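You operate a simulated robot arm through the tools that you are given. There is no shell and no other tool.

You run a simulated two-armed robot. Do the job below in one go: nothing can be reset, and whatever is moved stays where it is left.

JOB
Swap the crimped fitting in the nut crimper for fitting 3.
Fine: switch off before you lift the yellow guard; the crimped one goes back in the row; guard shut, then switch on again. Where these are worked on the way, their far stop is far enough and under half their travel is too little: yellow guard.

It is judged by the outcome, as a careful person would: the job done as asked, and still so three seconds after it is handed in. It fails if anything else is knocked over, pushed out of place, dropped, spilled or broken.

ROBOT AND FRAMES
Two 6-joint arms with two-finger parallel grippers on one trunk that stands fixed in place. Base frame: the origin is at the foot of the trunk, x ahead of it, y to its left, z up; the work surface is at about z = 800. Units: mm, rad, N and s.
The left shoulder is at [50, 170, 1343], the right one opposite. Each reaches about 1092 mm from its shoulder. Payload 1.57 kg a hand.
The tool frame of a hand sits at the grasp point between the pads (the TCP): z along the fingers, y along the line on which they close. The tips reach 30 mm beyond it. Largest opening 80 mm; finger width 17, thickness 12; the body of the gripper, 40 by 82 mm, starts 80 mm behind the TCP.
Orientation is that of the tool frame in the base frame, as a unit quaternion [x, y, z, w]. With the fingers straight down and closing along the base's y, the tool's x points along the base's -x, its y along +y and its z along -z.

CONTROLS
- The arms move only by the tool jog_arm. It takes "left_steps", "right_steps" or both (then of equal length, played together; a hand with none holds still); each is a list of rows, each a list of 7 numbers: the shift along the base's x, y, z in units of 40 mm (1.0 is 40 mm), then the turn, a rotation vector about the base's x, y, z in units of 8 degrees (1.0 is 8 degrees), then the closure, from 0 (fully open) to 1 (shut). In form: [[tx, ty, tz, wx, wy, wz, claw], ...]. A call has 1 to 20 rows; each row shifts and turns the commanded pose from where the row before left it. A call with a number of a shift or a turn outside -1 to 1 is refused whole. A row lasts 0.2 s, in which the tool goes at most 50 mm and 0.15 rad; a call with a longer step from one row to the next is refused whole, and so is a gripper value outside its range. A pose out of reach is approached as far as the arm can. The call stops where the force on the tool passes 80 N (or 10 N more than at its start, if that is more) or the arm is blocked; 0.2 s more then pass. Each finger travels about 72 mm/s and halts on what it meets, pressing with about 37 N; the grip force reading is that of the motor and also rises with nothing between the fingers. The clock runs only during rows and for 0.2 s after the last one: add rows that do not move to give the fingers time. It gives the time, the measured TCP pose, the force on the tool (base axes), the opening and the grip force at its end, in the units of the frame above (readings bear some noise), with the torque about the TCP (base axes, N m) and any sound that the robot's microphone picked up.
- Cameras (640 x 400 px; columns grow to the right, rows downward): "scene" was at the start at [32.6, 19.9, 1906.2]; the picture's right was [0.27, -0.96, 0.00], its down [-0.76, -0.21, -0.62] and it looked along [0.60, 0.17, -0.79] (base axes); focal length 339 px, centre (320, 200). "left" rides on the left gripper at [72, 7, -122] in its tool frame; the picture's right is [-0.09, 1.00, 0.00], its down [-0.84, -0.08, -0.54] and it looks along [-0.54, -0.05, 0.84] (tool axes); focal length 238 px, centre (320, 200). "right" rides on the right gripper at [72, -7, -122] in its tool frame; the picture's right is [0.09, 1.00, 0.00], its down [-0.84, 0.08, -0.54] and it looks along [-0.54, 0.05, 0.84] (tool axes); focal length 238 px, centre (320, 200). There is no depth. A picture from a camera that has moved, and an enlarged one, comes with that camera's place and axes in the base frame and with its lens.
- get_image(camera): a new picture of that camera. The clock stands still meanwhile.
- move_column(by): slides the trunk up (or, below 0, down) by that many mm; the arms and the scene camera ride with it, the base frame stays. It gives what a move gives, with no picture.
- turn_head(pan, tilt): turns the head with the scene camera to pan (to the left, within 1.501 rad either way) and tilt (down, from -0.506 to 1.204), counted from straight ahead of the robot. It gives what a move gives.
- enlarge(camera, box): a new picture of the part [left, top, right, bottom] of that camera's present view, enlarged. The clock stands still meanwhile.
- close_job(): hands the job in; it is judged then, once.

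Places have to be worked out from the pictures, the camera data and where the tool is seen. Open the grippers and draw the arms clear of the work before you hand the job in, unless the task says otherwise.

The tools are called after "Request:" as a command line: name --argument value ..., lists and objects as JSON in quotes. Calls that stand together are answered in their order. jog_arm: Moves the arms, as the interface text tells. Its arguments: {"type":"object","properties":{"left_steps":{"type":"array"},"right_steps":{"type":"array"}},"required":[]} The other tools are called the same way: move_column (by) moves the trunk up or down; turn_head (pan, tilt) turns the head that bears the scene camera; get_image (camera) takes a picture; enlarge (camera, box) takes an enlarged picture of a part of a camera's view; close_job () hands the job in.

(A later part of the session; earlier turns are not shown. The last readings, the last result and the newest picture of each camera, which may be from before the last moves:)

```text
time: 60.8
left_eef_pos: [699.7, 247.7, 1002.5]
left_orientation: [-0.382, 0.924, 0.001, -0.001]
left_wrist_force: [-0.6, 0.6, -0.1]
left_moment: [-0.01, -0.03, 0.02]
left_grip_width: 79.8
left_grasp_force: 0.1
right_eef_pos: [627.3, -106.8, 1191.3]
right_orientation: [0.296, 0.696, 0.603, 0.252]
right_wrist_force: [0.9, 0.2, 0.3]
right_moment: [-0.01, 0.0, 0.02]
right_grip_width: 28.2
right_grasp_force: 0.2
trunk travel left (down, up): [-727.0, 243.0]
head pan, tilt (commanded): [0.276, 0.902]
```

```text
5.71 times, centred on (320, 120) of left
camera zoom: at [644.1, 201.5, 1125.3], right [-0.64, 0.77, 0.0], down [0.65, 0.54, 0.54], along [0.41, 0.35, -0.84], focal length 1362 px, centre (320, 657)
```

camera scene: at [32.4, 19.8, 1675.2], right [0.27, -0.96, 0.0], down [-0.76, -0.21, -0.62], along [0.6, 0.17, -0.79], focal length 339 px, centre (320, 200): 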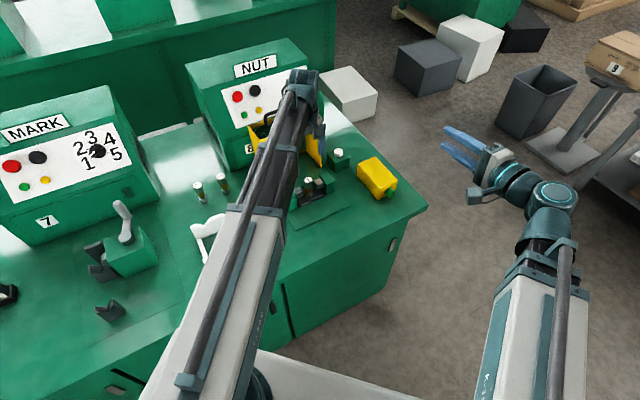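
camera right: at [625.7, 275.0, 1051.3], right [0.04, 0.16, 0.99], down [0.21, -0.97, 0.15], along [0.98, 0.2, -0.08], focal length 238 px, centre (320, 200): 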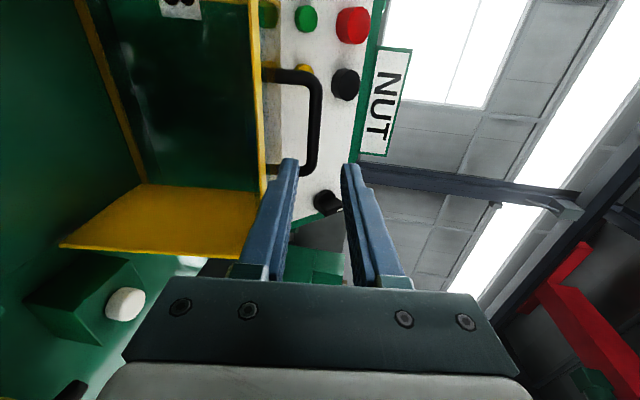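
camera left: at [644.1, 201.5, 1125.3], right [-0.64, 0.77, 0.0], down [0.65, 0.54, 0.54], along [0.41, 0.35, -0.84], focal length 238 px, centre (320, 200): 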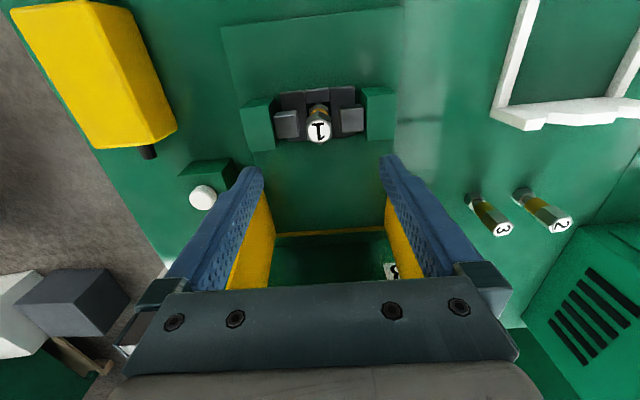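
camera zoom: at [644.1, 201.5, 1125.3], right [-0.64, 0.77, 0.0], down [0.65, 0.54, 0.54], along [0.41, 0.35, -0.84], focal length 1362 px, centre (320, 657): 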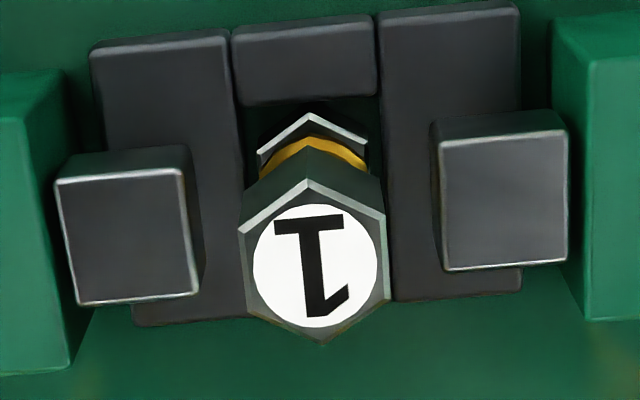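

Fitting 1's flats face the pads squarely, it is centred within ~1 mm, and the jaws and their green holders top out near z≈855. I lower the column 90 mm with the fingers half open, then check.

Request:
jog_arm --left_steps '[[0, 0, 0, 0, 0, 0, 0.3], [0, 0, 0, 0, 0, 0, 0.35], [0, 0, 0, 0, 0, 0, 0.35]]'

Request:
move_column --by -90

Request:
get_image --camera "left"

Request:
enlarge --camera "scene" --box '[240, 60, 400, 200]'

```text
time: 61.6
left_eef_pos: [700.2, 248.8, 1001.7]
left_orientation: [-0.382, 0.924, 0.001, -0.003]
left_wrist_force: [-0.6, -0.2, -0.2]
left_moment: [-0.02, -0.02, -0.01]
left_grip_width: 52.4
left_grasp_force: 0.0
right_eef_pos: [626.2, -106.3, 1190.3]
right_orientation: [0.296, 0.696, 0.604, 0.252]
right_wrist_force: [-0.2, 0.3, -0.3]
right_moment: [-0.01, -0.02, 0.02]
right_grip_width: 27.9
right_grasp_force: 0.0
trunk travel left (down, up): [-727.0, 243.0]
head pan, tilt (commanded): [0.276, 0.902]
```

```text
time: 62.9
left_eef_pos: [699.8, 248.2, 912.0]
left_orientation: [-0.383, 0.924, 0.002, -0.002]
left_wrist_force: [0.4, 0.3, 1.1]
left_moment: [-0.03, -0.01, -0.01]
left_grip_width: 52.0
left_grasp_force: 0.1
right_eef_pos: [625.4, -105.4, 1100.0]
right_orientation: [0.296, 0.697, 0.603, 0.253]
right_wrist_force: [0.8, 0.1, 0.1]
right_moment: [0.0, 0.02, 0.0]
right_grip_width: 28.0
right_grasp_force: 0.1
trunk travel left (down, up): [-637.0, 333.0]
head pan, tilt (commanded): [0.276, 0.902]
```

```text
taken
camera left: at [644.0, 202.0, 1035.4], right [-0.64, 0.77, 0.0], down [0.65, 0.54, 0.54], along [0.41, 0.35, -0.84], focal length 238 px, centre (320, 200)
```

left: 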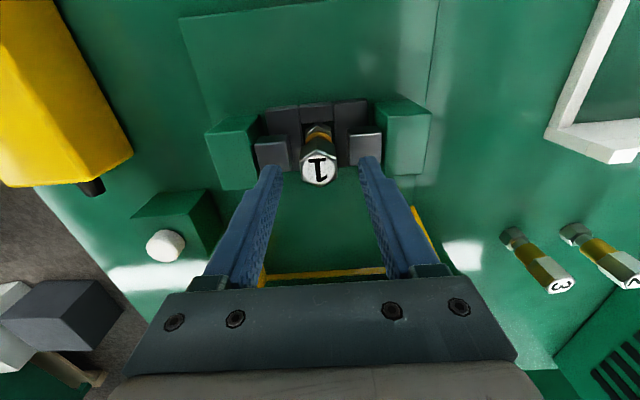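

```text
2.86 times, centred on (320, 130) of scene
camera zoom: at [32.4, 19.8, 1585.2], right [0.27, -0.96, 0.0], down [-0.76, -0.21, -0.62], along [0.6, 0.17, -0.79], focal length 969 px, centre (320, 400)
```

zoom: 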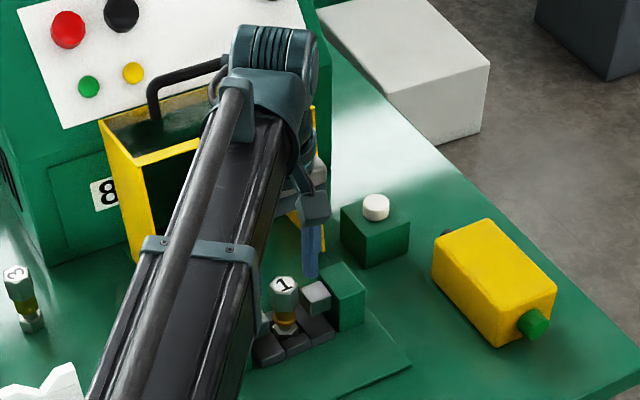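

Tips are at z≈882 straddling the hex head; fitting centred. I check close-up, then lower 20 mm (tips to ≈862, above the jaws).

Request:
enlarge --camera "left" --box '[230, 100, 410, 220]'

Request:
move_column --by -18

Request:
enlarge --camera "left" --box '[230, 100, 410, 220]'

```text
3.33 times, centred on (320, 160) of left
camera zoom: at [644.0, 202.0, 1035.4], right [-0.64, 0.77, 0.0], down [0.65, 0.54, 0.54], along [0.41, 0.35, -0.84], focal length 794 px, centre (320, 333)
```

zoom: 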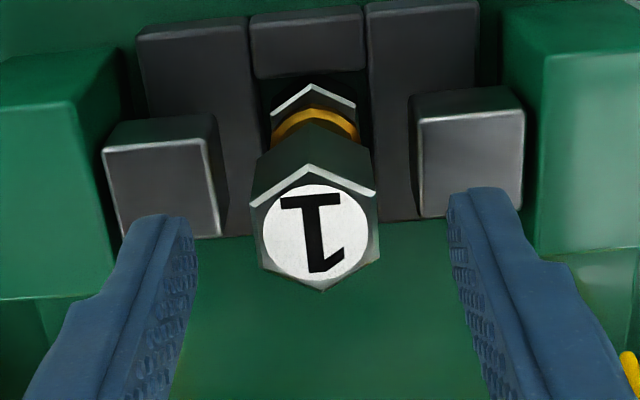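

```text
time: 63.5
left_eef_pos: [700.2, 248.0, 893.4]
left_orientation: [-0.382, 0.924, 0.002, -0.001]
left_wrist_force: [0.4, 0.3, 0.4]
left_moment: [-0.01, -0.03, -0.01]
left_grip_width: 51.9
left_grasp_force: 0.1
right_eef_pos: [625.6, -104.9, 1082.0]
right_orientation: [0.296, 0.697, 0.603, 0.253]
right_wrist_force: [0.6, -0.3, 0.3]
right_moment: [0.02, 0.01, 0.01]
right_grip_width: 28.1
right_grasp_force: 0.0
trunk travel left (down, up): [-619.0, 351.0]
head pan, tilt (commanded): [0.276, 0.902]
```

```text
3.33 times, centred on (320, 160) of left
camera zoom: at [643.9, 202.0, 1017.3], right [-0.64, 0.77, 0.0], down [0.65, 0.54, 0.54], along [0.41, 0.35, -0.84], focal length 794 px, centre (320, 333)
```

zoom: 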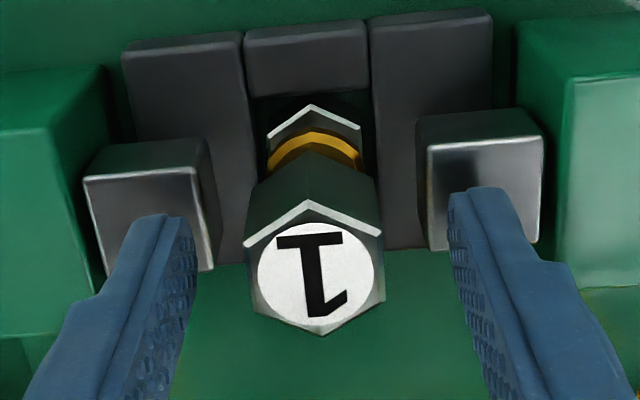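

Tips are ~863, above the jaws, with about 20 mm of hex between the pads. I close on fitting 1.

Request:
jog_arm --left_steps '[[0, 0, 0, 0, 0, 0, 0.55], [0, 0, 0, 0, 0, 0, 0.7], [0, 0, 0, 0, 0, 0, 0.8], [0, 0, 0, 0, 0, 0, 0.8]]'

Request:
enlarge --camera "left" --box '[230, 100, 410, 220]'

```text
time: 64.5
left_eef_pos: [700.7, 248.5, 894.0]
left_orientation: [-0.382, 0.924, 0.001, -0.002]
left_wrist_force: [0.5, -0.7, -0.1]
left_moment: [-0.06, -0.06, 0.01]
left_grip_width: 24.9
left_grasp_force: 36.7
right_eef_pos: [627.5, -105.7, 1081.3]
right_orientation: [0.297, 0.695, 0.604, 0.252]
right_wrist_force: [-0.5, 0.2, 0.6]
right_moment: [-0.03, 0.03, -0.01]
right_grip_width: 27.9
right_grasp_force: 0.0
trunk travel left (down, up): [-619.0, 351.0]
head pan, tilt (commanded): [0.276, 0.902]
```

```text
3.33 times, centred on (320, 160) of left
camera zoom: at [644.1, 202.0, 1017.3], right [-0.64, 0.77, 0.0], down [0.65, 0.54, 0.54], along [0.41, 0.35, -0.84], focal length 794 px, centre (320, 333)
```

zoom: 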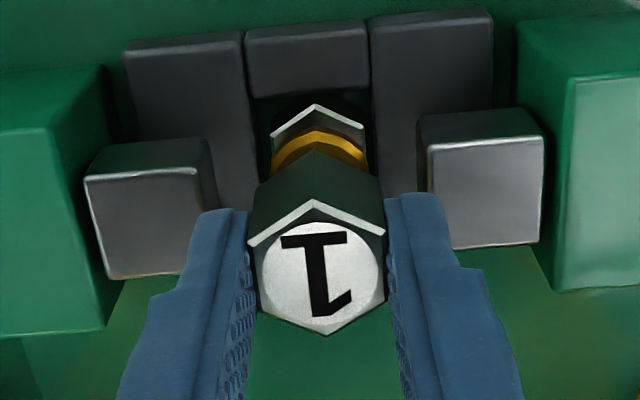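

Fitting 1 is held firmly (24.9 mm, 37 N). I lift it by the column, first a little to see it comes free.

Request:
move_column --by 20

Request:
enlarge --camera "left" --box '[230, 100, 410, 220]'

Request:
move_column --by 90

Request:
get_image --camera "left"

Request:
get_image --camera "scene"

```text
time: 65.2
left_eef_pos: [700.8, 248.8, 913.8]
left_orientation: [-0.382, 0.924, 0.001, -0.002]
left_wrist_force: [0.8, 0.4, -1.8]
left_moment: [0.01, 0.01, -0.05]
left_grip_width: 25.3
left_grasp_force: 37.0
right_eef_pos: [627.2, -104.5, 1102.8]
right_orientation: [0.296, 0.696, 0.604, 0.251]
right_wrist_force: [0.5, -0.4, -0.3]
right_moment: [-0.01, -0.03, -0.01]
right_grip_width: 28.2
right_grasp_force: 0.0
trunk travel left (down, up): [-639.0, 331.0]
head pan, tilt (commanded): [0.276, 0.902]
```

```text
3.33 times, centred on (320, 160) of left
camera zoom: at [644.2, 202.0, 1037.2], right [-0.64, 0.77, 0.0], down [0.65, 0.54, 0.54], along [0.41, 0.35, -0.84], focal length 794 px, centre (320, 333)
```

zoom: 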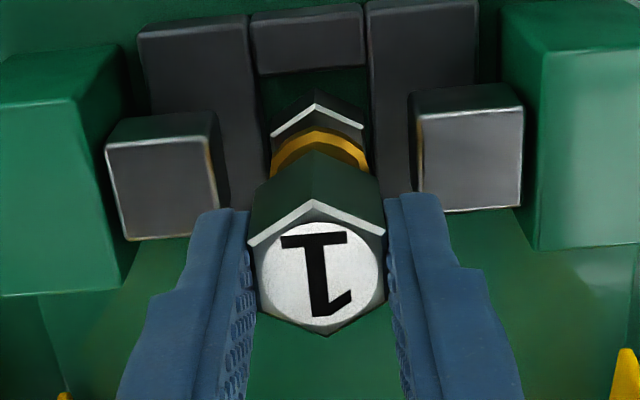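

```text
time: 66.4
left_eef_pos: [699.6, 248.2, 1004.1]
left_orientation: [-0.381, 0.924, 0.001, -0.003]
left_wrist_force: [0.0, 0.2, -1.4]
left_moment: [-0.01, 0.01, 0.03]
left_grip_width: 25.3
left_grasp_force: 36.5
right_eef_pos: [625.4, -106.4, 1191.6]
right_orientation: [0.296, 0.696, 0.604, 0.253]
right_wrist_force: [0.5, 0.4, 0.4]
right_moment: [-0.04, -0.02, -0.02]
right_grip_width: 27.9
right_grasp_force: 0.1
trunk travel left (down, up): [-729.0, 241.0]
head pan, tilt (commanded): [0.276, 0.902]
```

```text
taken
camera left: at [644.3, 202.0, 1127.1], right [-0.64, 0.77, 0.0], down [0.65, 0.54, 0.54], along [0.41, 0.35, -0.84], focal length 238 px, centre (320, 200)
```

left: 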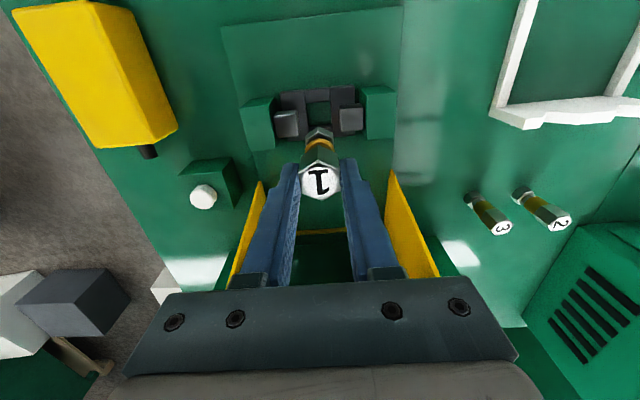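

```text
taken
camera scene: at [32.9, 19.8, 1677.1], right [0.27, -0.96, 0.0], down [-0.76, -0.21, -0.62], along [0.6, 0.17, -0.79], focal length 339 px, centre (320, 200)
```

scene: 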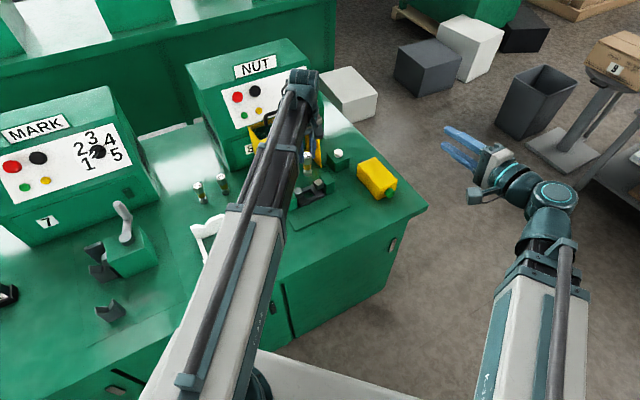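

Fitting 1 is lifted clear. I look into the empty pocket to learn its shape and centre for fitting 3.

Request:
enlarge --camera "left" --box '[260, 75, 380, 150]'

Request:
enlarge --camera "left" --box '[440, 150, 620, 260]'

```text
5.33 times, centred on (320, 112) of left
camera zoom: at [644.3, 202.0, 1127.1], right [-0.64, 0.77, 0.0], down [0.65, 0.54, 0.54], along [0.41, 0.35, -0.84], focal length 1271 px, centre (320, 667)
```

zoom: 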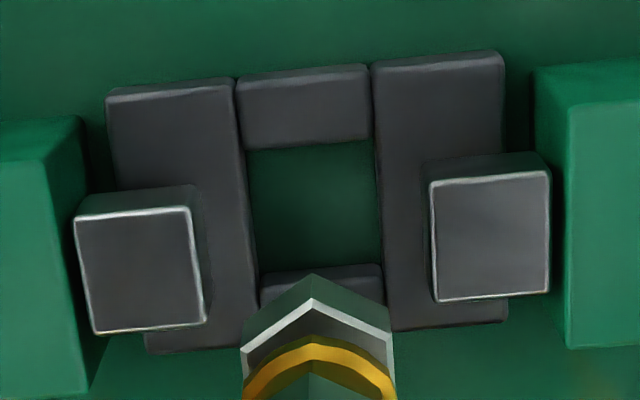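

```text
3.56 times, centred on (530, 205) of left
camera zoom: at [644.3, 202.0, 1127.1], right [-0.64, 0.77, 0.0], down [0.65, 0.54, 0.54], along [0.41, 0.35, -0.84], focal length 848 px, centre (-427, 182)
```

zoom: 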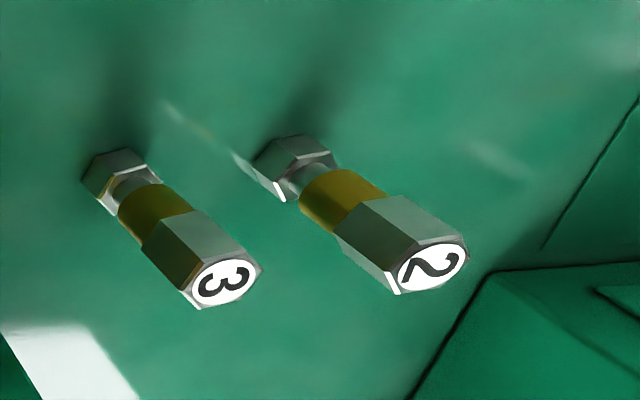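

Two-view triangulation now gives fitting tops: 2 at (591.1, 575.1), 3 at (644.3, 522.1), z≈878 — spacing 75 mm exactly along the row. Fitting 1's own place, one pitch before 2, is thus (537.9, 628.1). I carry it there, going round in front.

Request:
jog_arm --left_steps '[[-0.7625, 0.7625, 0, 0, 0, 0, 0.8], [-0.7625, 0.7625, 0, 0, 0, 0, 0.8], [-0.7625, 0.7625, 0, 0, 0, 0, 0.8], [-0.7625, 0.7625, 0, 0, 0, 0, 0.8], [-0.7625, 0.7625, 0, 0, 0, 0, 0.8], [-0.7625, 0.7625, 0, 0, 0, 0, 0.8], [0.1065, 0.985, 0, 0, 0, 0, 0.8], [0.1065, 0.985, 0, 0, 0, 0, 0.8], [0.1065, 0.985, 0, 0, 0, 0, 0.8], [0.1065, 0.985, 0, 0, 0, 0, 0.8], [0.1065, 0.985, 0, 0, 0, 0, 0.8], [0, 0, 0, 0, 0, 0, 0.8]]'

Request:
get_image --camera "left"

Request:
get_image --camera "scene"

```text
time: 69.0
left_eef_pos: [538.3, 627.8, 1004.0]
left_orientation: [-0.382, 0.924, 0.001, -0.002]
left_wrist_force: [0.1, 0.1, -1.7]
left_moment: [0.0, -0.01, -0.01]
left_grip_width: 25.1
left_grasp_force: 36.5
right_eef_pos: [626.4, -106.2, 1192.3]
right_orientation: [0.296, 0.696, 0.603, 0.252]
right_wrist_force: [0.1, 1.6, 0.5]
right_moment: [0.0, -0.03, -0.02]
right_grip_width: 27.7
right_grasp_force: 0.0
trunk travel left (down, up): [-729.0, 241.0]
head pan, tilt (commanded): [0.276, 0.902]
```

```text
taken
camera left: at [483.1, 582.5, 1127.3], right [-0.64, 0.77, 0.0], down [0.65, 0.54, 0.54], along [0.41, 0.35, -0.84], focal length 238 px, centre (320, 200)
```

left: 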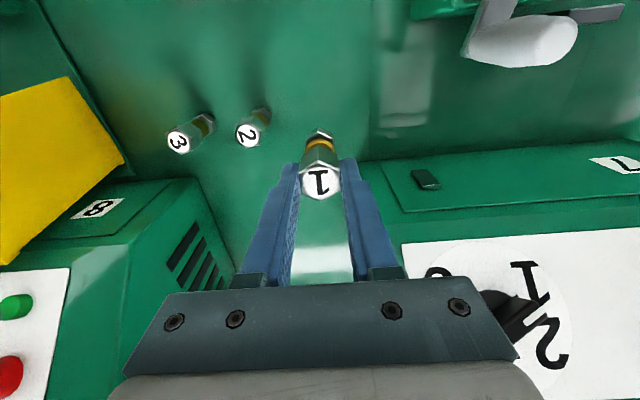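

```text
taken
camera scene: at [32.5, 19.8, 1677.2], right [0.27, -0.96, 0.0], down [-0.76, -0.21, -0.62], along [0.6, 0.17, -0.79], focal length 339 px, centre (320, 200)
```

scene: 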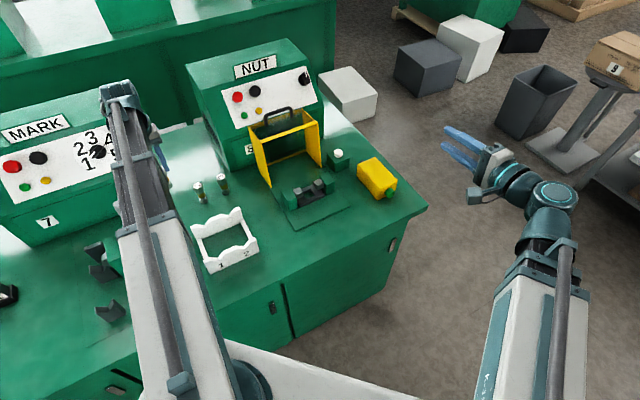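

The three are in line and nothing is under fitting 1. I lower it to just above the table (expected contact at TCP z ≈ 889).

Request:
move_column --by -108

Request:
get_image --camera "left"

Request:
move_column --by -5

```text
time: 70.4
left_eef_pos: [539.5, 628.0, 895.5]
left_orientation: [-0.382, 0.924, 0.001, -0.002]
left_wrist_force: [0.2, -0.6, -1.5]
left_moment: [0.02, 0.01, 0.01]
left_grip_width: 25.2
left_grasp_force: 36.8
right_eef_pos: [626.8, -106.0, 1084.5]
right_orientation: [0.296, 0.696, 0.604, 0.253]
right_wrist_force: [0.7, -0.4, -0.8]
right_moment: [0.04, -0.03, 0.02]
right_grip_width: 28.0
right_grasp_force: 0.0
trunk travel left (down, up): [-621.0, 349.0]
head pan, tilt (commanded): [0.276, 0.902]
```

```text
taken
camera left: at [483.2, 582.3, 1019.3], right [-0.64, 0.77, 0.0], down [0.65, 0.54, 0.54], along [0.41, 0.35, -0.84], focal length 238 px, centre (320, 200)
```

left: 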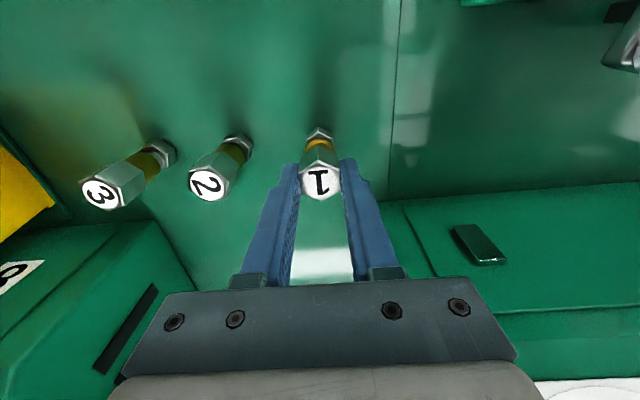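

```text
time: 71.0
left_eef_pos: [539.4, 629.5, 891.0]
left_orientation: [-0.382, 0.924, 0.001, -0.003]
left_wrist_force: [0.2, -0.4, -1.8]
left_moment: [0.0, 0.0, -0.01]
left_grip_width: 25.3
left_grasp_force: 36.9
right_eef_pos: [626.9, -105.6, 1080.4]
right_orientation: [0.296, 0.696, 0.603, 0.253]
right_wrist_force: [0.2, -0.6, -0.5]
right_moment: [-0.01, 0.01, 0.02]
right_grip_width: 28.1
right_grasp_force: 0.2
trunk travel left (down, up): [-616.0, 354.0]
head pan, tilt (commanded): [0.276, 0.902]
```

No contact yet at 891. I go on millimetre-wise until the table takes the weight.

Request:
move_column --by -1.5

Request:
move_column --by -1

```text
time: 71.5
left_eef_pos: [538.3, 627.4, 888.6]
left_orientation: [-0.382, 0.924, 0.002, -0.002]
left_wrist_force: [1.1, -0.5, -1.4]
left_moment: [0.0, 0.0, -0.02]
left_grip_width: 25.3
left_grasp_force: 37.2
right_eef_pos: [625.8, -105.1, 1077.1]
right_orientation: [0.296, 0.697, 0.603, 0.252]
right_wrist_force: [-1.1, -0.3, -0.1]
right_moment: [0.01, 0.0, -0.01]
right_grip_width: 27.9
right_grasp_force: 0.1
trunk travel left (down, up): [-615.0, 355.0]
head pan, tilt (commanded): [0.276, 0.902]
```

```text
time: 72.0
left_eef_pos: [538.8, 629.0, 888.9]
left_orientation: [-0.382, 0.924, 0.001, -0.002]
left_wrist_force: [-0.9, 0.7, -1.8]
left_moment: [0.04, 0.0, 0.03]
left_grip_width: 24.8
left_grasp_force: 36.4
right_eef_pos: [625.7, -105.0, 1076.7]
right_orientation: [0.297, 0.696, 0.603, 0.253]
right_wrist_force: [0.4, -0.1, -0.1]
right_moment: [0.0, 0.0, -0.01]
right_grip_width: 28.1
right_grasp_force: 0.1
trunk travel left (down, up): [-614.0, 356.0]
head pan, tilt (commanded): [0.276, 0.902]
```

Request:
move_column --by -1

Request:
move_column --by -1

Request:
enlarge --camera "left" --box '[180, 110, 380, 220]'

```text
time: 72.5
left_eef_pos: [537.9, 629.4, 888.5]
left_orientation: [-0.382, 0.924, 0.001, -0.002]
left_wrist_force: [1.2, 2.2, 7.9]
left_moment: [0.09, -0.18, -0.03]
left_grip_width: 25.4
left_grasp_force: 37.2
right_eef_pos: [625.3, -106.1, 1076.2]
right_orientation: [0.297, 0.695, 0.604, 0.252]
right_wrist_force: [-0.6, -0.1, 0.5]
right_moment: [-0.02, 0.0, 0.03]
right_grip_width: 27.8
right_grasp_force: 0.1
trunk travel left (down, up): [-613.0, 357.0]
head pan, tilt (commanded): [0.276, 0.902]
```

```text
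time: 73.0
left_eef_pos: [538.2, 627.7, 887.7]
left_orientation: [-0.382, 0.924, 0.002, -0.001]
left_wrist_force: [3.8, 5.6, 24.0]
left_moment: [0.26, -0.34, 0.03]
left_grip_width: 25.2
left_grasp_force: 36.2
right_eef_pos: [625.4, -107.4, 1076.7]
right_orientation: [0.296, 0.695, 0.604, 0.252]
right_wrist_force: [-1.0, -0.1, 0.5]
right_moment: [0.05, -0.01, -0.02]
right_grip_width: 27.9
right_grasp_force: 0.0
trunk travel left (down, up): [-612.0, 358.0]
head pan, tilt (commanded): [0.276, 0.902]
```

```text
3.20 times, centred on (280, 165) of left
camera zoom: at [482.8, 581.8, 1011.0], right [-0.64, 0.77, 0.0], down [0.65, 0.53, 0.54], along [0.41, 0.35, -0.84], focal length 763 px, centre (448, 312)
```

zoom: 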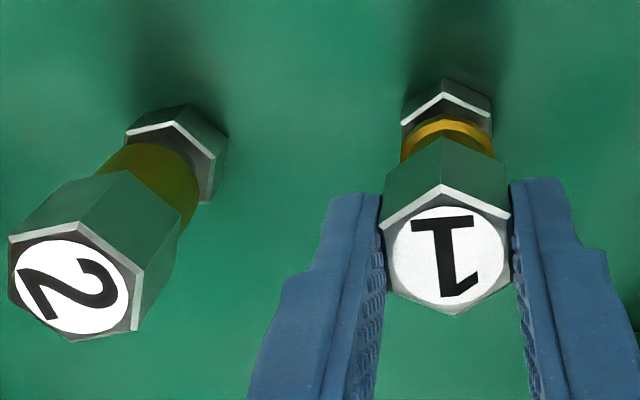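

The table now carries it (24 N). I ease up 1 mm and open the fingers.

Request:
move_column --by 1

Request:
jog_arm --left_steps '[[0, 0, 0, 0, 0, 0, 0.65], [0, 0, 0, 0, 0, 0, 0.5], [0, 0, 0, 0, 0, 0, 0.4], [0, 0, 0, 0, 0, 0, 0.35], [0, 0, 0, 0, 0, 0, 0.35]]'

Request:
enlarge --camera "left" --box '[180, 110, 380, 220]'

```text
time: 73.5
left_eef_pos: [539.0, 626.6, 887.7]
left_orientation: [-0.382, 0.924, 0.001, -0.002]
left_wrist_force: [2.8, 4.5, 12.5]
left_moment: [0.29, -0.33, 0.03]
left_grip_width: 25.5
left_grasp_force: 37.0
right_eef_pos: [625.8, -105.8, 1076.4]
right_orientation: [0.296, 0.695, 0.605, 0.252]
right_wrist_force: [0.4, -0.2, 0.4]
right_moment: [0.02, 0.01, 0.01]
right_grip_width: 28.1
right_grasp_force: 0.1
trunk travel left (down, up): [-613.0, 357.0]
head pan, tilt (commanded): [0.276, 0.902]
```

```text
time: 74.7
left_eef_pos: [539.0, 628.3, 888.4]
left_orientation: [-0.382, 0.924, 0.001, -0.002]
left_wrist_force: [1.3, 0.1, 0.2]
left_moment: [-0.01, -0.01, 0.05]
left_grip_width: 51.8
left_grasp_force: 0.1
right_eef_pos: [626.1, -105.9, 1075.4]
right_orientation: [0.297, 0.695, 0.604, 0.253]
right_wrist_force: [-0.5, -1.3, 0.2]
right_moment: [-0.04, 0.01, 0.01]
right_grip_width: 28.0
right_grasp_force: 0.1
trunk travel left (down, up): [-613.0, 357.0]
head pan, tilt (commanded): [0.276, 0.902]
```

```text
3.20 times, centred on (280, 165) of left
camera zoom: at [483.3, 582.3, 1010.8], right [-0.64, 0.77, 0.0], down [0.65, 0.54, 0.54], along [0.41, 0.35, -0.84], focal length 763 px, centre (448, 312)
```

zoom: 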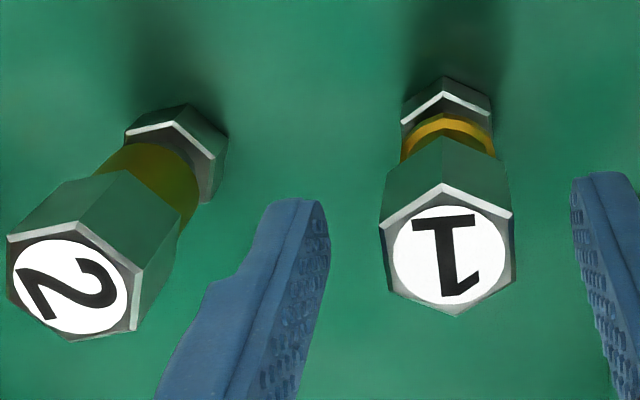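

Fitting 1 stands by itself in the row. I lift the hand 80 mm and check.

Request:
move_column --by 80

Request:
get_image --camera "left"

```text
time: 75.9
left_eef_pos: [538.8, 628.3, 968.2]
left_orientation: [-0.382, 0.924, 0.001, -0.002]
left_wrist_force: [-0.2, 0.6, 0.8]
left_moment: [0.02, -0.03, 0.03]
left_grip_width: 52.2
left_grasp_force: 0.1
right_eef_pos: [627.1, -106.2, 1156.4]
right_orientation: [0.296, 0.696, 0.603, 0.253]
right_wrist_force: [0.4, 0.5, 0.3]
right_moment: [0.02, 0.0, 0.01]
right_grip_width: 27.9
right_grasp_force: 0.1
trunk travel left (down, up): [-693.0, 277.0]
head pan, tilt (commanded): [0.276, 0.902]
```

```text
taken
camera left: at [483.4, 582.3, 1090.7], right [-0.64, 0.77, 0.0], down [0.65, 0.54, 0.54], along [0.41, 0.35, -0.84], focal length 238 px, centre (320, 200)
```

left: 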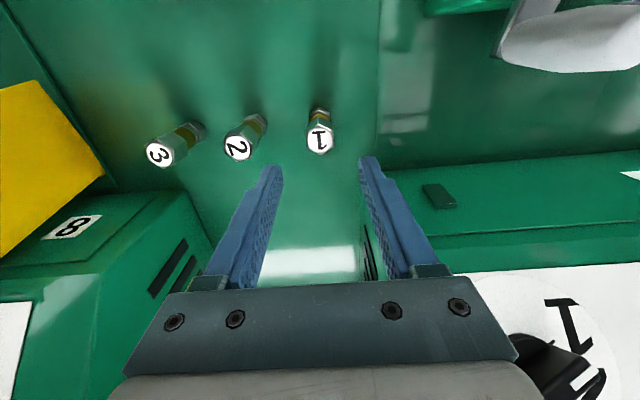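

Row is even: 1, 2, 3. I move over to fitting 3, well above the tops.

Request:
jog_arm --left_steps '[[0.66, -0.664, 0, 0, 0, 0, 0.35], [0.66, -0.664, 0, 0, 0, 0, 0.35], [0.66, -0.664, 0, 0, 0, 0, 0.35], [0.66, -0.664, 0, 0, 0, 0, 0.35], [0, 0, 0, 0, 0, 0, 0.35]]'

Request:
get_image --camera "left"

Request:
enlarge --camera "left" --box '[270, 90, 400, 180]'

```text
time: 77.1
left_eef_pos: [645.1, 520.4, 967.6]
left_orientation: [-0.383, 0.924, 0.001, -0.002]
left_wrist_force: [-0.5, -0.3, -0.8]
left_moment: [-0.01, 0.01, -0.03]
left_grip_width: 51.9
left_grasp_force: 0.0
right_eef_pos: [625.0, -105.5, 1156.0]
right_orientation: [0.296, 0.696, 0.603, 0.252]
right_wrist_force: [0.0, -0.6, 0.0]
right_moment: [0.0, -0.06, 0.0]
right_grip_width: 27.7
right_grasp_force: 0.0
trunk travel left (down, up): [-693.0, 277.0]
head pan, tilt (commanded): [0.276, 0.902]
```

```text
taken
camera left: at [589.4, 475.5, 1090.8], right [-0.64, 0.77, 0.0], down [0.65, 0.54, 0.54], along [0.41, 0.35, -0.84], focal length 238 px, centre (320, 200)
```

left: 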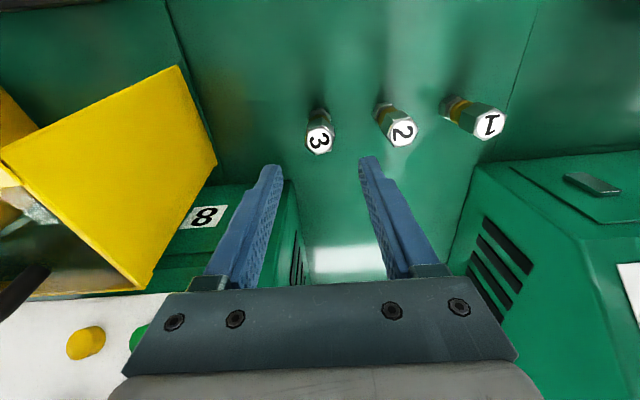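

```text
4.44 times, centred on (335, 135) of left
camera zoom: at [589.4, 475.5, 1090.8], right [-0.64, 0.77, 0.0], down [0.65, 0.54, 0.54], along [0.41, 0.35, -0.84], focal length 1059 px, centre (253, 489)
```

zoom: 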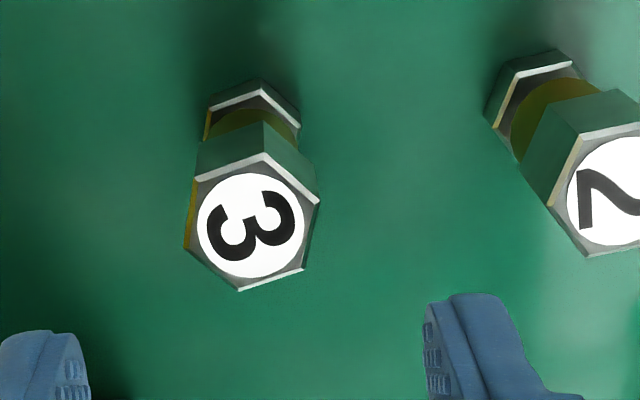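

Fitting 3 is on the tool axis, its hex turned about 12° clockwise from the pads. I turn the hand −12° to match its flats, then lower over it.

Request:
jog_arm --left_steps '[[0, 0, 0, 0, 0, -0.75, 0.35], [0, 0, 0, 0, 0, -0.75, 0.35], [0, 0, 0, 0, 0, 0, 0.35]]'

Request:
move_column --by -60

Request:
get_image --camera "left"

Request:
enlarge --camera "left" --box '[230, 100, 410, 220]'

Request:
enlarge --camera "scene" --box '[140, 60, 330, 200]'

```text
time: 77.9
left_eef_pos: [644.8, 522.2, 966.9]
left_orientation: [-0.283, 0.959, 0.001, -0.002]
left_wrist_force: [-0.1, -1.0, 0.4]
left_moment: [0.01, 0.02, 0.02]
left_grip_width: 51.9
left_grasp_force: 0.1
right_eef_pos: [625.0, -105.2, 1155.9]
right_orientation: [0.296, 0.696, 0.604, 0.252]
right_wrist_force: [-1.0, -0.1, 0.1]
right_moment: [-0.01, 0.02, 0.02]
right_grip_width: 27.9
right_grasp_force: 0.1
trunk travel left (down, up): [-693.0, 277.0]
head pan, tilt (commanded): [0.276, 0.902]
```

```text
time: 78.9
left_eef_pos: [645.5, 522.6, 907.7]
left_orientation: [-0.283, 0.959, 0.001, -0.001]
left_wrist_force: [0.3, -0.1, 0.4]
left_moment: [-0.02, 0.01, -0.03]
left_grip_width: 52.0
left_grasp_force: 0.0
right_eef_pos: [625.8, -104.8, 1096.3]
right_orientation: [0.296, 0.696, 0.603, 0.253]
right_wrist_force: [0.0, -0.3, 0.3]
right_moment: [-0.02, 0.03, 0.02]
right_grip_width: 28.2
right_grasp_force: 0.0
trunk travel left (down, up): [-633.0, 337.0]
head pan, tilt (commanded): [0.276, 0.902]
```

```text
taken
camera left: at [580.6, 488.2, 1030.9], right [-0.46, 0.89, 0.0], down [0.75, 0.39, 0.54], along [0.48, 0.25, -0.84], focal length 238 px, centre (320, 200)
```

left: 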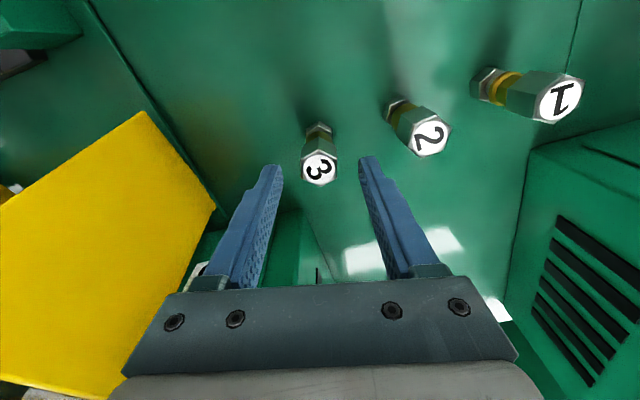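

```text
3.33 times, centred on (320, 160) of left
camera zoom: at [580.6, 488.2, 1030.9], right [-0.46, 0.89, 0.0], down [0.75, 0.39, 0.54], along [0.48, 0.25, -0.84], focal length 794 px, centre (320, 333)
```

zoom: 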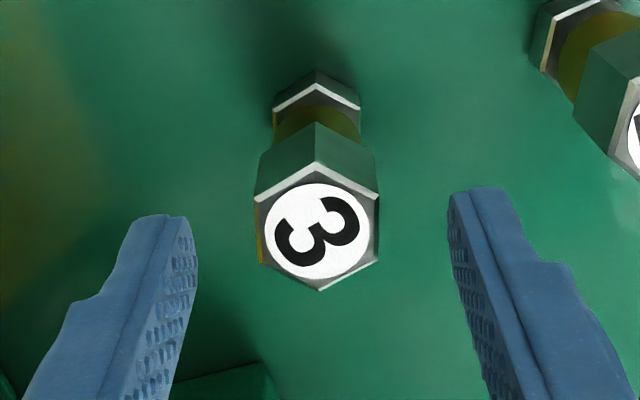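

```text
2.86 times, centred on (235, 130) of scene
camera zoom: at [32.4, 19.8, 1580.7], right [0.27, -0.96, 0.0], down [-0.76, -0.21, -0.62], along [0.6, 0.17, -0.79], focal length 969 px, centre (563, 400)
```

zoom: 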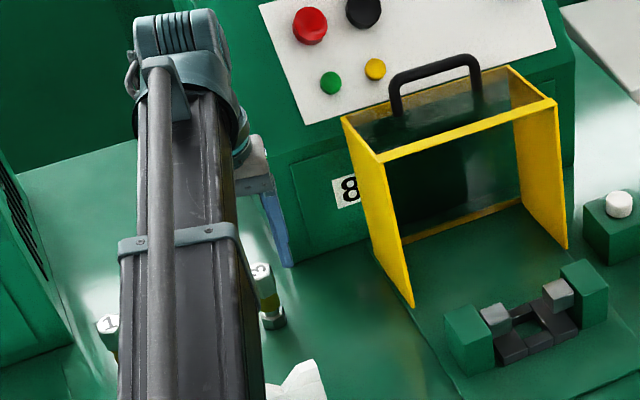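

The flats now match the pads. I lower the last 18 mm and close on fitting 3.

Request:
move_column --by -18

Request:
jog_arm --left_steps '[[0, 0, 0, 0, 0, 0, 0.55], [0, 0, 0, 0, 0, 0, 0.7], [0, 0, 0, 0, 0, 0, 0.8], [0, 0, 0, 0, 0, 0, 0.8]]'

Request:
enlarge --camera "left" --box '[230, 100, 410, 220]'

```text
time: 79.5
left_eef_pos: [645.3, 521.9, 889.4]
left_orientation: [-0.284, 0.959, 0.001, -0.001]
left_wrist_force: [-0.1, -0.1, -0.4]
left_moment: [-0.01, 0.03, 0.02]
left_grip_width: 52.3
left_grasp_force: 0.0
right_eef_pos: [626.4, -105.9, 1077.6]
right_orientation: [0.296, 0.696, 0.603, 0.253]
right_wrist_force: [-0.7, 0.1, 0.7]
right_moment: [0.02, -0.03, 0.02]
right_grip_width: 27.8
right_grasp_force: 0.0
trunk travel left (down, up): [-615.0, 355.0]
head pan, tilt (commanded): [0.276, 0.902]
```

```text
time: 80.5
left_eef_pos: [644.5, 522.6, 891.1]
left_orientation: [-0.283, 0.959, 0.001, -0.001]
left_wrist_force: [0.8, -0.1, 0.4]
left_moment: [-0.08, -0.06, -0.03]
left_grip_width: 25.5
left_grasp_force: 36.8
right_eef_pos: [625.2, -105.6, 1078.2]
right_orientation: [0.297, 0.696, 0.603, 0.251]
right_wrist_force: [0.0, -0.1, -0.3]
right_moment: [-0.02, 0.01, -0.01]
right_grip_width: 28.0
right_grasp_force: 0.1
trunk travel left (down, up): [-615.0, 355.0]
head pan, tilt (commanded): [0.276, 0.902]
```

```text
3.33 times, centred on (320, 160) of left
camera zoom: at [580.7, 488.1, 1012.8], right [-0.46, 0.89, 0.0], down [0.75, 0.39, 0.54], along [0.48, 0.25, -0.84], focal length 794 px, centre (320, 333)
```

zoom: 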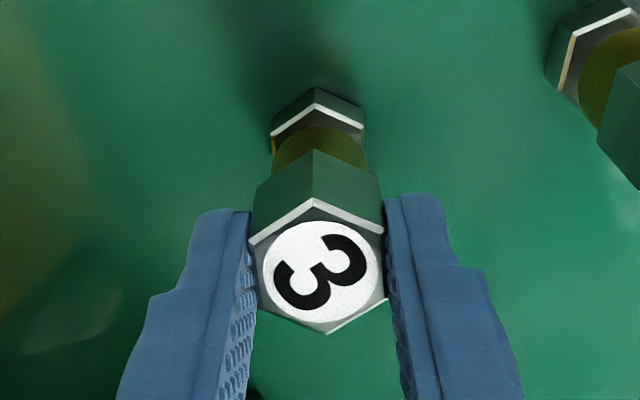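

Fitting 3 is held (25.5 mm, 37 N). I lift it 110 mm.

Request:
move_column --by 110

Request:
get_image --camera "left"

```text
time: 82.0
left_eef_pos: [643.9, 523.5, 999.8]
left_orientation: [-0.282, 0.959, 0.002, -0.003]
left_wrist_force: [1.0, 0.2, -1.5]
left_moment: [0.01, 0.01, 0.01]
left_grip_width: 25.4
left_grasp_force: 36.8
right_eef_pos: [625.5, -105.8, 1187.5]
right_orientation: [0.296, 0.695, 0.604, 0.253]
right_wrist_force: [-0.5, -0.4, -0.9]
right_moment: [-0.01, 0.0, -0.05]
right_grip_width: 28.2
right_grasp_force: 0.0
trunk travel left (down, up): [-725.0, 245.0]
head pan, tilt (commanded): [0.276, 0.902]
```

```text
taken
camera left: at [580.9, 488.3, 1122.6], right [-0.46, 0.89, 0.0], down [0.75, 0.39, 0.54], along [0.48, 0.25, -0.84], focal length 238 px, centre (320, 200)
```

left: 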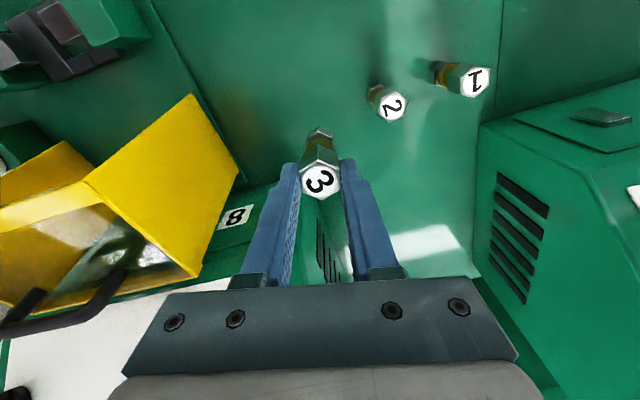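

Fitting 3 hangs free. I carry it round in front of the guard to above the pocket, turning back +12° so its flats face the jaws.

Request:
jog_arm --left_steps '[[-0.684, -0.684, 0, 0, 0, 0.375, 0.8], [-0.684, -0.684, 0, 0, 0, 0.375, 0.8], [-0.684, -0.684, 0, 0, 0, 0.375, 0.8], [-0.684, -0.684, 0, 0, 0, 0.375, 0.8], [0.688, -0.687, 0, 0, 0, 0, 0.8], [0.688, -0.687, 0, 0, 0, 0, 0.8], [0.688, -0.687, 0, 0, 0, 0, 0.8], [0.688, -0.687, 0, 0, 0, 0, 0.8], [0.688, -0.687, 0, 0, 0, 0, 0.8], [0.688, -0.687, 0, 0, 0, 0, 0.8], [0, 0, 0, 0, 0, 0, 0.8], [0, 0, 0, 0, 0, 0, 0.8]]'

Request:
get_image --camera "left"

Request:
enlarge --camera "left" --box '[240, 65, 400, 215]'

```text
time: 84.6
left_eef_pos: [700.7, 248.2, 1000.3]
left_orientation: [-0.381, 0.924, 0.001, -0.002]
left_wrist_force: [-0.6, -0.4, -1.4]
left_moment: [0.0, 0.02, -0.03]
left_grip_width: 25.4
left_grasp_force: 36.7
right_eef_pos: [626.7, -105.3, 1188.0]
right_orientation: [0.296, 0.697, 0.603, 0.252]
right_wrist_force: [0.3, 0.0, 0.2]
right_moment: [0.04, 0.02, 0.0]
right_grip_width: 27.9
right_grasp_force: 0.1
trunk travel left (down, up): [-725.0, 245.0]
head pan, tilt (commanded): [0.276, 0.902]
```

```text
taken
camera left: at [644.7, 201.1, 1122.7], right [-0.64, 0.77, 0.0], down [0.65, 0.54, 0.54], along [0.41, 0.35, -0.84], focal length 238 px, centre (320, 200)
```

left: 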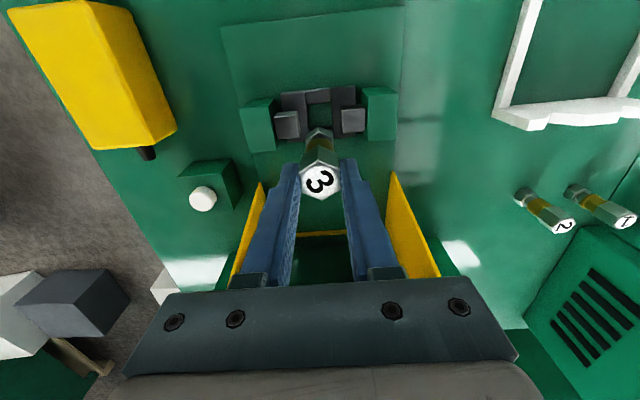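

```text
2.67 times, centred on (320, 140) of left
camera zoom: at [644.7, 201.1, 1122.7], right [-0.64, 0.77, 0.0], down [0.65, 0.54, 0.54], along [0.41, 0.35, -0.84], focal length 636 px, centre (320, 360)
```

zoom: 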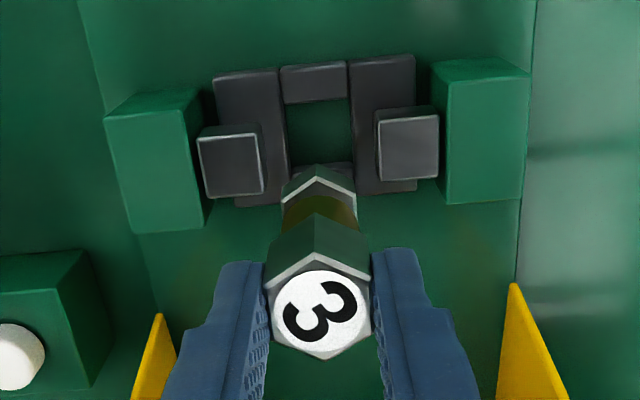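

Fitting 3 is above the pocket, upright in the grip. I lower it 75 mm to between the jaws and check alignment with the pocket.

Request:
move_column --by -75

Request:
enlarge --camera "left" --box '[240, 65, 400, 215]'

Request:
enlarge --camera "scene" --box '[270, 100, 370, 200]'

```text
time: 85.7
left_eef_pos: [699.7, 247.4, 925.7]
left_orientation: [-0.381, 0.924, 0.0, -0.002]
left_wrist_force: [-0.3, -0.4, -1.8]
left_moment: [0.0, -0.02, 0.0]
left_grip_width: 25.4
left_grasp_force: 36.3
right_eef_pos: [625.9, -105.5, 1113.9]
right_orientation: [0.296, 0.696, 0.603, 0.253]
right_wrist_force: [0.8, -0.3, 0.5]
right_moment: [0.03, -0.01, 0.0]
right_grip_width: 28.1
right_grasp_force: 0.1
trunk travel left (down, up): [-650.0, 320.0]
head pan, tilt (commanded): [0.276, 0.902]
```

```text
2.67 times, centred on (320, 140) of left
camera zoom: at [644.4, 201.4, 1047.8], right [-0.64, 0.77, 0.0], down [0.65, 0.54, 0.54], along [0.41, 0.35, -0.84], focal length 636 px, centre (320, 360)
```

zoom: 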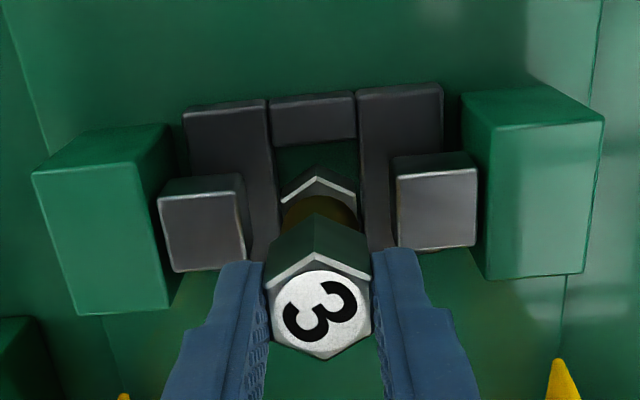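

```text
4.00 times, centred on (320, 150) of scene
camera zoom: at [32.5, 19.8, 1597.7], right [0.27, -0.96, 0.0], down [-0.76, -0.21, -0.62], along [0.6, 0.17, -0.79], focal length 1357 px, centre (320, 400)
```

zoom: 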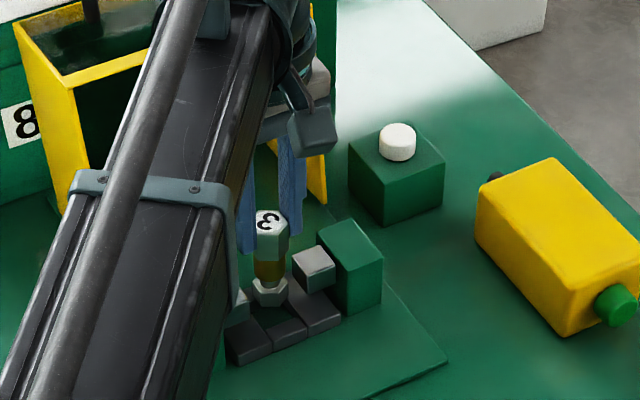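

It is aligned with the pocket. I lower further into it, watching the force.

Request:
move_column --by -15

Request:
move_column --by -8

Request:
enlarge --camera "left" --box '[240, 85, 400, 215]'

```text
time: 86.3
left_eef_pos: [700.7, 247.3, 909.8]
left_orientation: [-0.381, 0.924, 0.001, -0.002]
left_wrist_force: [-0.6, 1.0, -1.1]
left_moment: [0.01, -0.03, 0.02]
left_grip_width: 25.1
left_grasp_force: 36.8
right_eef_pos: [626.8, -105.8, 1098.6]
right_orientation: [0.296, 0.696, 0.604, 0.253]
right_wrist_force: [-0.1, -0.2, 0.2]
right_moment: [0.0, -0.01, -0.03]
right_grip_width: 28.0
right_grasp_force: 0.1
trunk travel left (down, up): [-635.0, 335.0]
head pan, tilt (commanded): [0.276, 0.902]
```

```text
time: 86.9
left_eef_pos: [701.4, 248.6, 901.9]
left_orientation: [-0.382, 0.924, 0.001, -0.002]
left_wrist_force: [0.4, 0.3, -1.0]
left_moment: [0.01, -0.03, 0.02]
left_grip_width: 25.2
left_grasp_force: 36.8
right_eef_pos: [627.8, -105.7, 1090.3]
right_orientation: [0.296, 0.696, 0.604, 0.252]
right_wrist_force: [1.0, 0.4, -0.1]
right_moment: [0.0, 0.06, 0.03]
right_grip_width: 28.0
right_grasp_force: 0.1
trunk travel left (down, up): [-627.0, 343.0]
head pan, tilt (commanded): [0.276, 0.902]
```

```text
3.08 times, centred on (320, 150) of left
camera zoom: at [644.4, 201.4, 1024.8], right [-0.64, 0.77, 0.0], down [0.65, 0.54, 0.54], along [0.41, 0.35, -0.84], focal length 733 px, centre (320, 354)
```

zoom: 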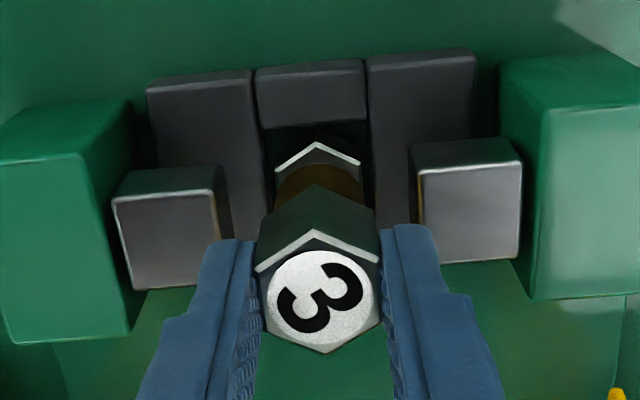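

No contact yet; the base is inside the pocket. I go down the last few millimetres gently.

Request:
move_column --by -5

Request:
move_column --by -1

Request:
move_column --by -1

```text
time: 87.4
left_eef_pos: [701.0, 247.0, 897.0]
left_orientation: [-0.382, 0.924, 0.0, -0.002]
left_wrist_force: [-0.8, 0.3, -0.7]
left_moment: [0.01, 0.01, 0.0]
left_grip_width: 25.3
left_grasp_force: 36.8
right_eef_pos: [624.8, -105.3, 1084.5]
right_orientation: [0.298, 0.696, 0.603, 0.252]
right_wrist_force: [0.8, 0.3, 0.0]
right_moment: [-0.02, 0.02, 0.02]
right_grip_width: 28.1
right_grasp_force: 0.0
trunk travel left (down, up): [-622.0, 348.0]
head pan, tilt (commanded): [0.276, 0.902]
```

```text
time: 87.9
left_eef_pos: [700.6, 248.2, 895.9]
left_orientation: [-0.382, 0.924, 0.002, -0.002]
left_wrist_force: [-0.2, -0.9, 1.4]
left_moment: [0.05, -0.05, 0.02]
left_grip_width: 25.1
left_grasp_force: 36.5
right_eef_pos: [625.8, -106.8, 1084.5]
right_orientation: [0.296, 0.696, 0.604, 0.252]
right_wrist_force: [0.4, 0.6, -0.9]
right_moment: [-0.01, -0.03, 0.01]
right_grip_width: 28.1
right_grasp_force: 0.0
trunk travel left (down, up): [-621.0, 349.0]
head pan, tilt (commanded): [0.276, 0.902]
```

```text
time: 88.4
left_eef_pos: [700.6, 246.7, 895.4]
left_orientation: [-0.382, 0.924, 0.002, -0.001]
left_wrist_force: [4.2, 1.2, 17.0]
left_moment: [0.12, -0.36, -0.02]
left_grip_width: 25.4
left_grasp_force: 37.0
right_eef_pos: [626.5, -107.1, 1085.1]
right_orientation: [0.295, 0.695, 0.605, 0.253]
right_wrist_force: [-0.1, -0.8, -0.4]
right_moment: [-0.01, 0.03, 0.0]
right_grip_width: 28.2
right_grasp_force: 0.0
trunk travel left (down, up): [-620.0, 350.0]
head pan, tilt (commanded): [0.276, 0.902]
```

It is seated on the pocket floor (17 N at the expected height). I ease up 1 mm and open the fingers above the jaws.

Request:
move_column --by 1

Request:
jog_arm --left_steps '[[0, 0, 0, 0, 0, 0, 0.65], [0, 0, 0, 0, 0, 0, 0.5], [0, 0, 0, 0, 0, 0, 0.4], [0, 0, 0, 0, 0, 0, 0.35], [0, 0, 0, 0, 0, 0, 0.35]]'

Request:
enlarge --camera "left" --box '[230, 100, 410, 220]'

```text
time: 89.0
left_eef_pos: [699.8, 248.5, 895.6]
left_orientation: [-0.382, 0.924, 0.002, -0.002]
left_wrist_force: [2.1, 1.3, 4.5]
left_moment: [0.09, -0.23, 0.05]
left_grip_width: 25.0
left_grasp_force: 37.1
right_eef_pos: [626.4, -105.6, 1084.5]
right_orientation: [0.297, 0.696, 0.603, 0.253]
right_wrist_force: [0.0, -0.2, -0.2]
right_moment: [0.0, -0.02, 0.01]
right_grip_width: 27.8
right_grasp_force: 0.1
trunk travel left (down, up): [-621.0, 349.0]
head pan, tilt (commanded): [0.276, 0.902]
```

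```text
time: 90.2
left_eef_pos: [699.7, 248.2, 895.3]
left_orientation: [-0.383, 0.924, 0.0, -0.002]
left_wrist_force: [-0.6, 0.5, -0.3]
left_moment: [0.01, -0.01, -0.01]
left_grip_width: 52.1
left_grasp_force: 0.0
right_eef_pos: [626.3, -105.9, 1084.4]
right_orientation: [0.297, 0.696, 0.603, 0.252]
right_wrist_force: [0.1, 0.2, -0.2]
right_moment: [-0.04, -0.01, 0.03]
right_grip_width: 27.9
right_grasp_force: 0.1
trunk travel left (down, up): [-621.0, 349.0]
head pan, tilt (commanded): [0.276, 0.902]
```

```text
3.33 times, centred on (320, 160) of left
camera zoom: at [644.5, 201.4, 1018.8], right [-0.64, 0.77, 0.0], down [0.65, 0.54, 0.54], along [0.41, 0.35, -0.84], focal length 794 px, centre (320, 333)
```

zoom: 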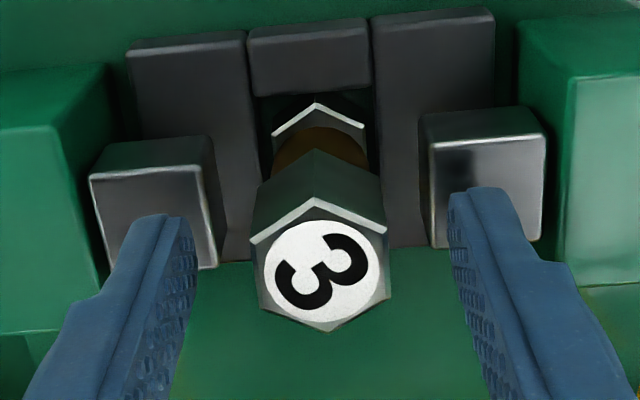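

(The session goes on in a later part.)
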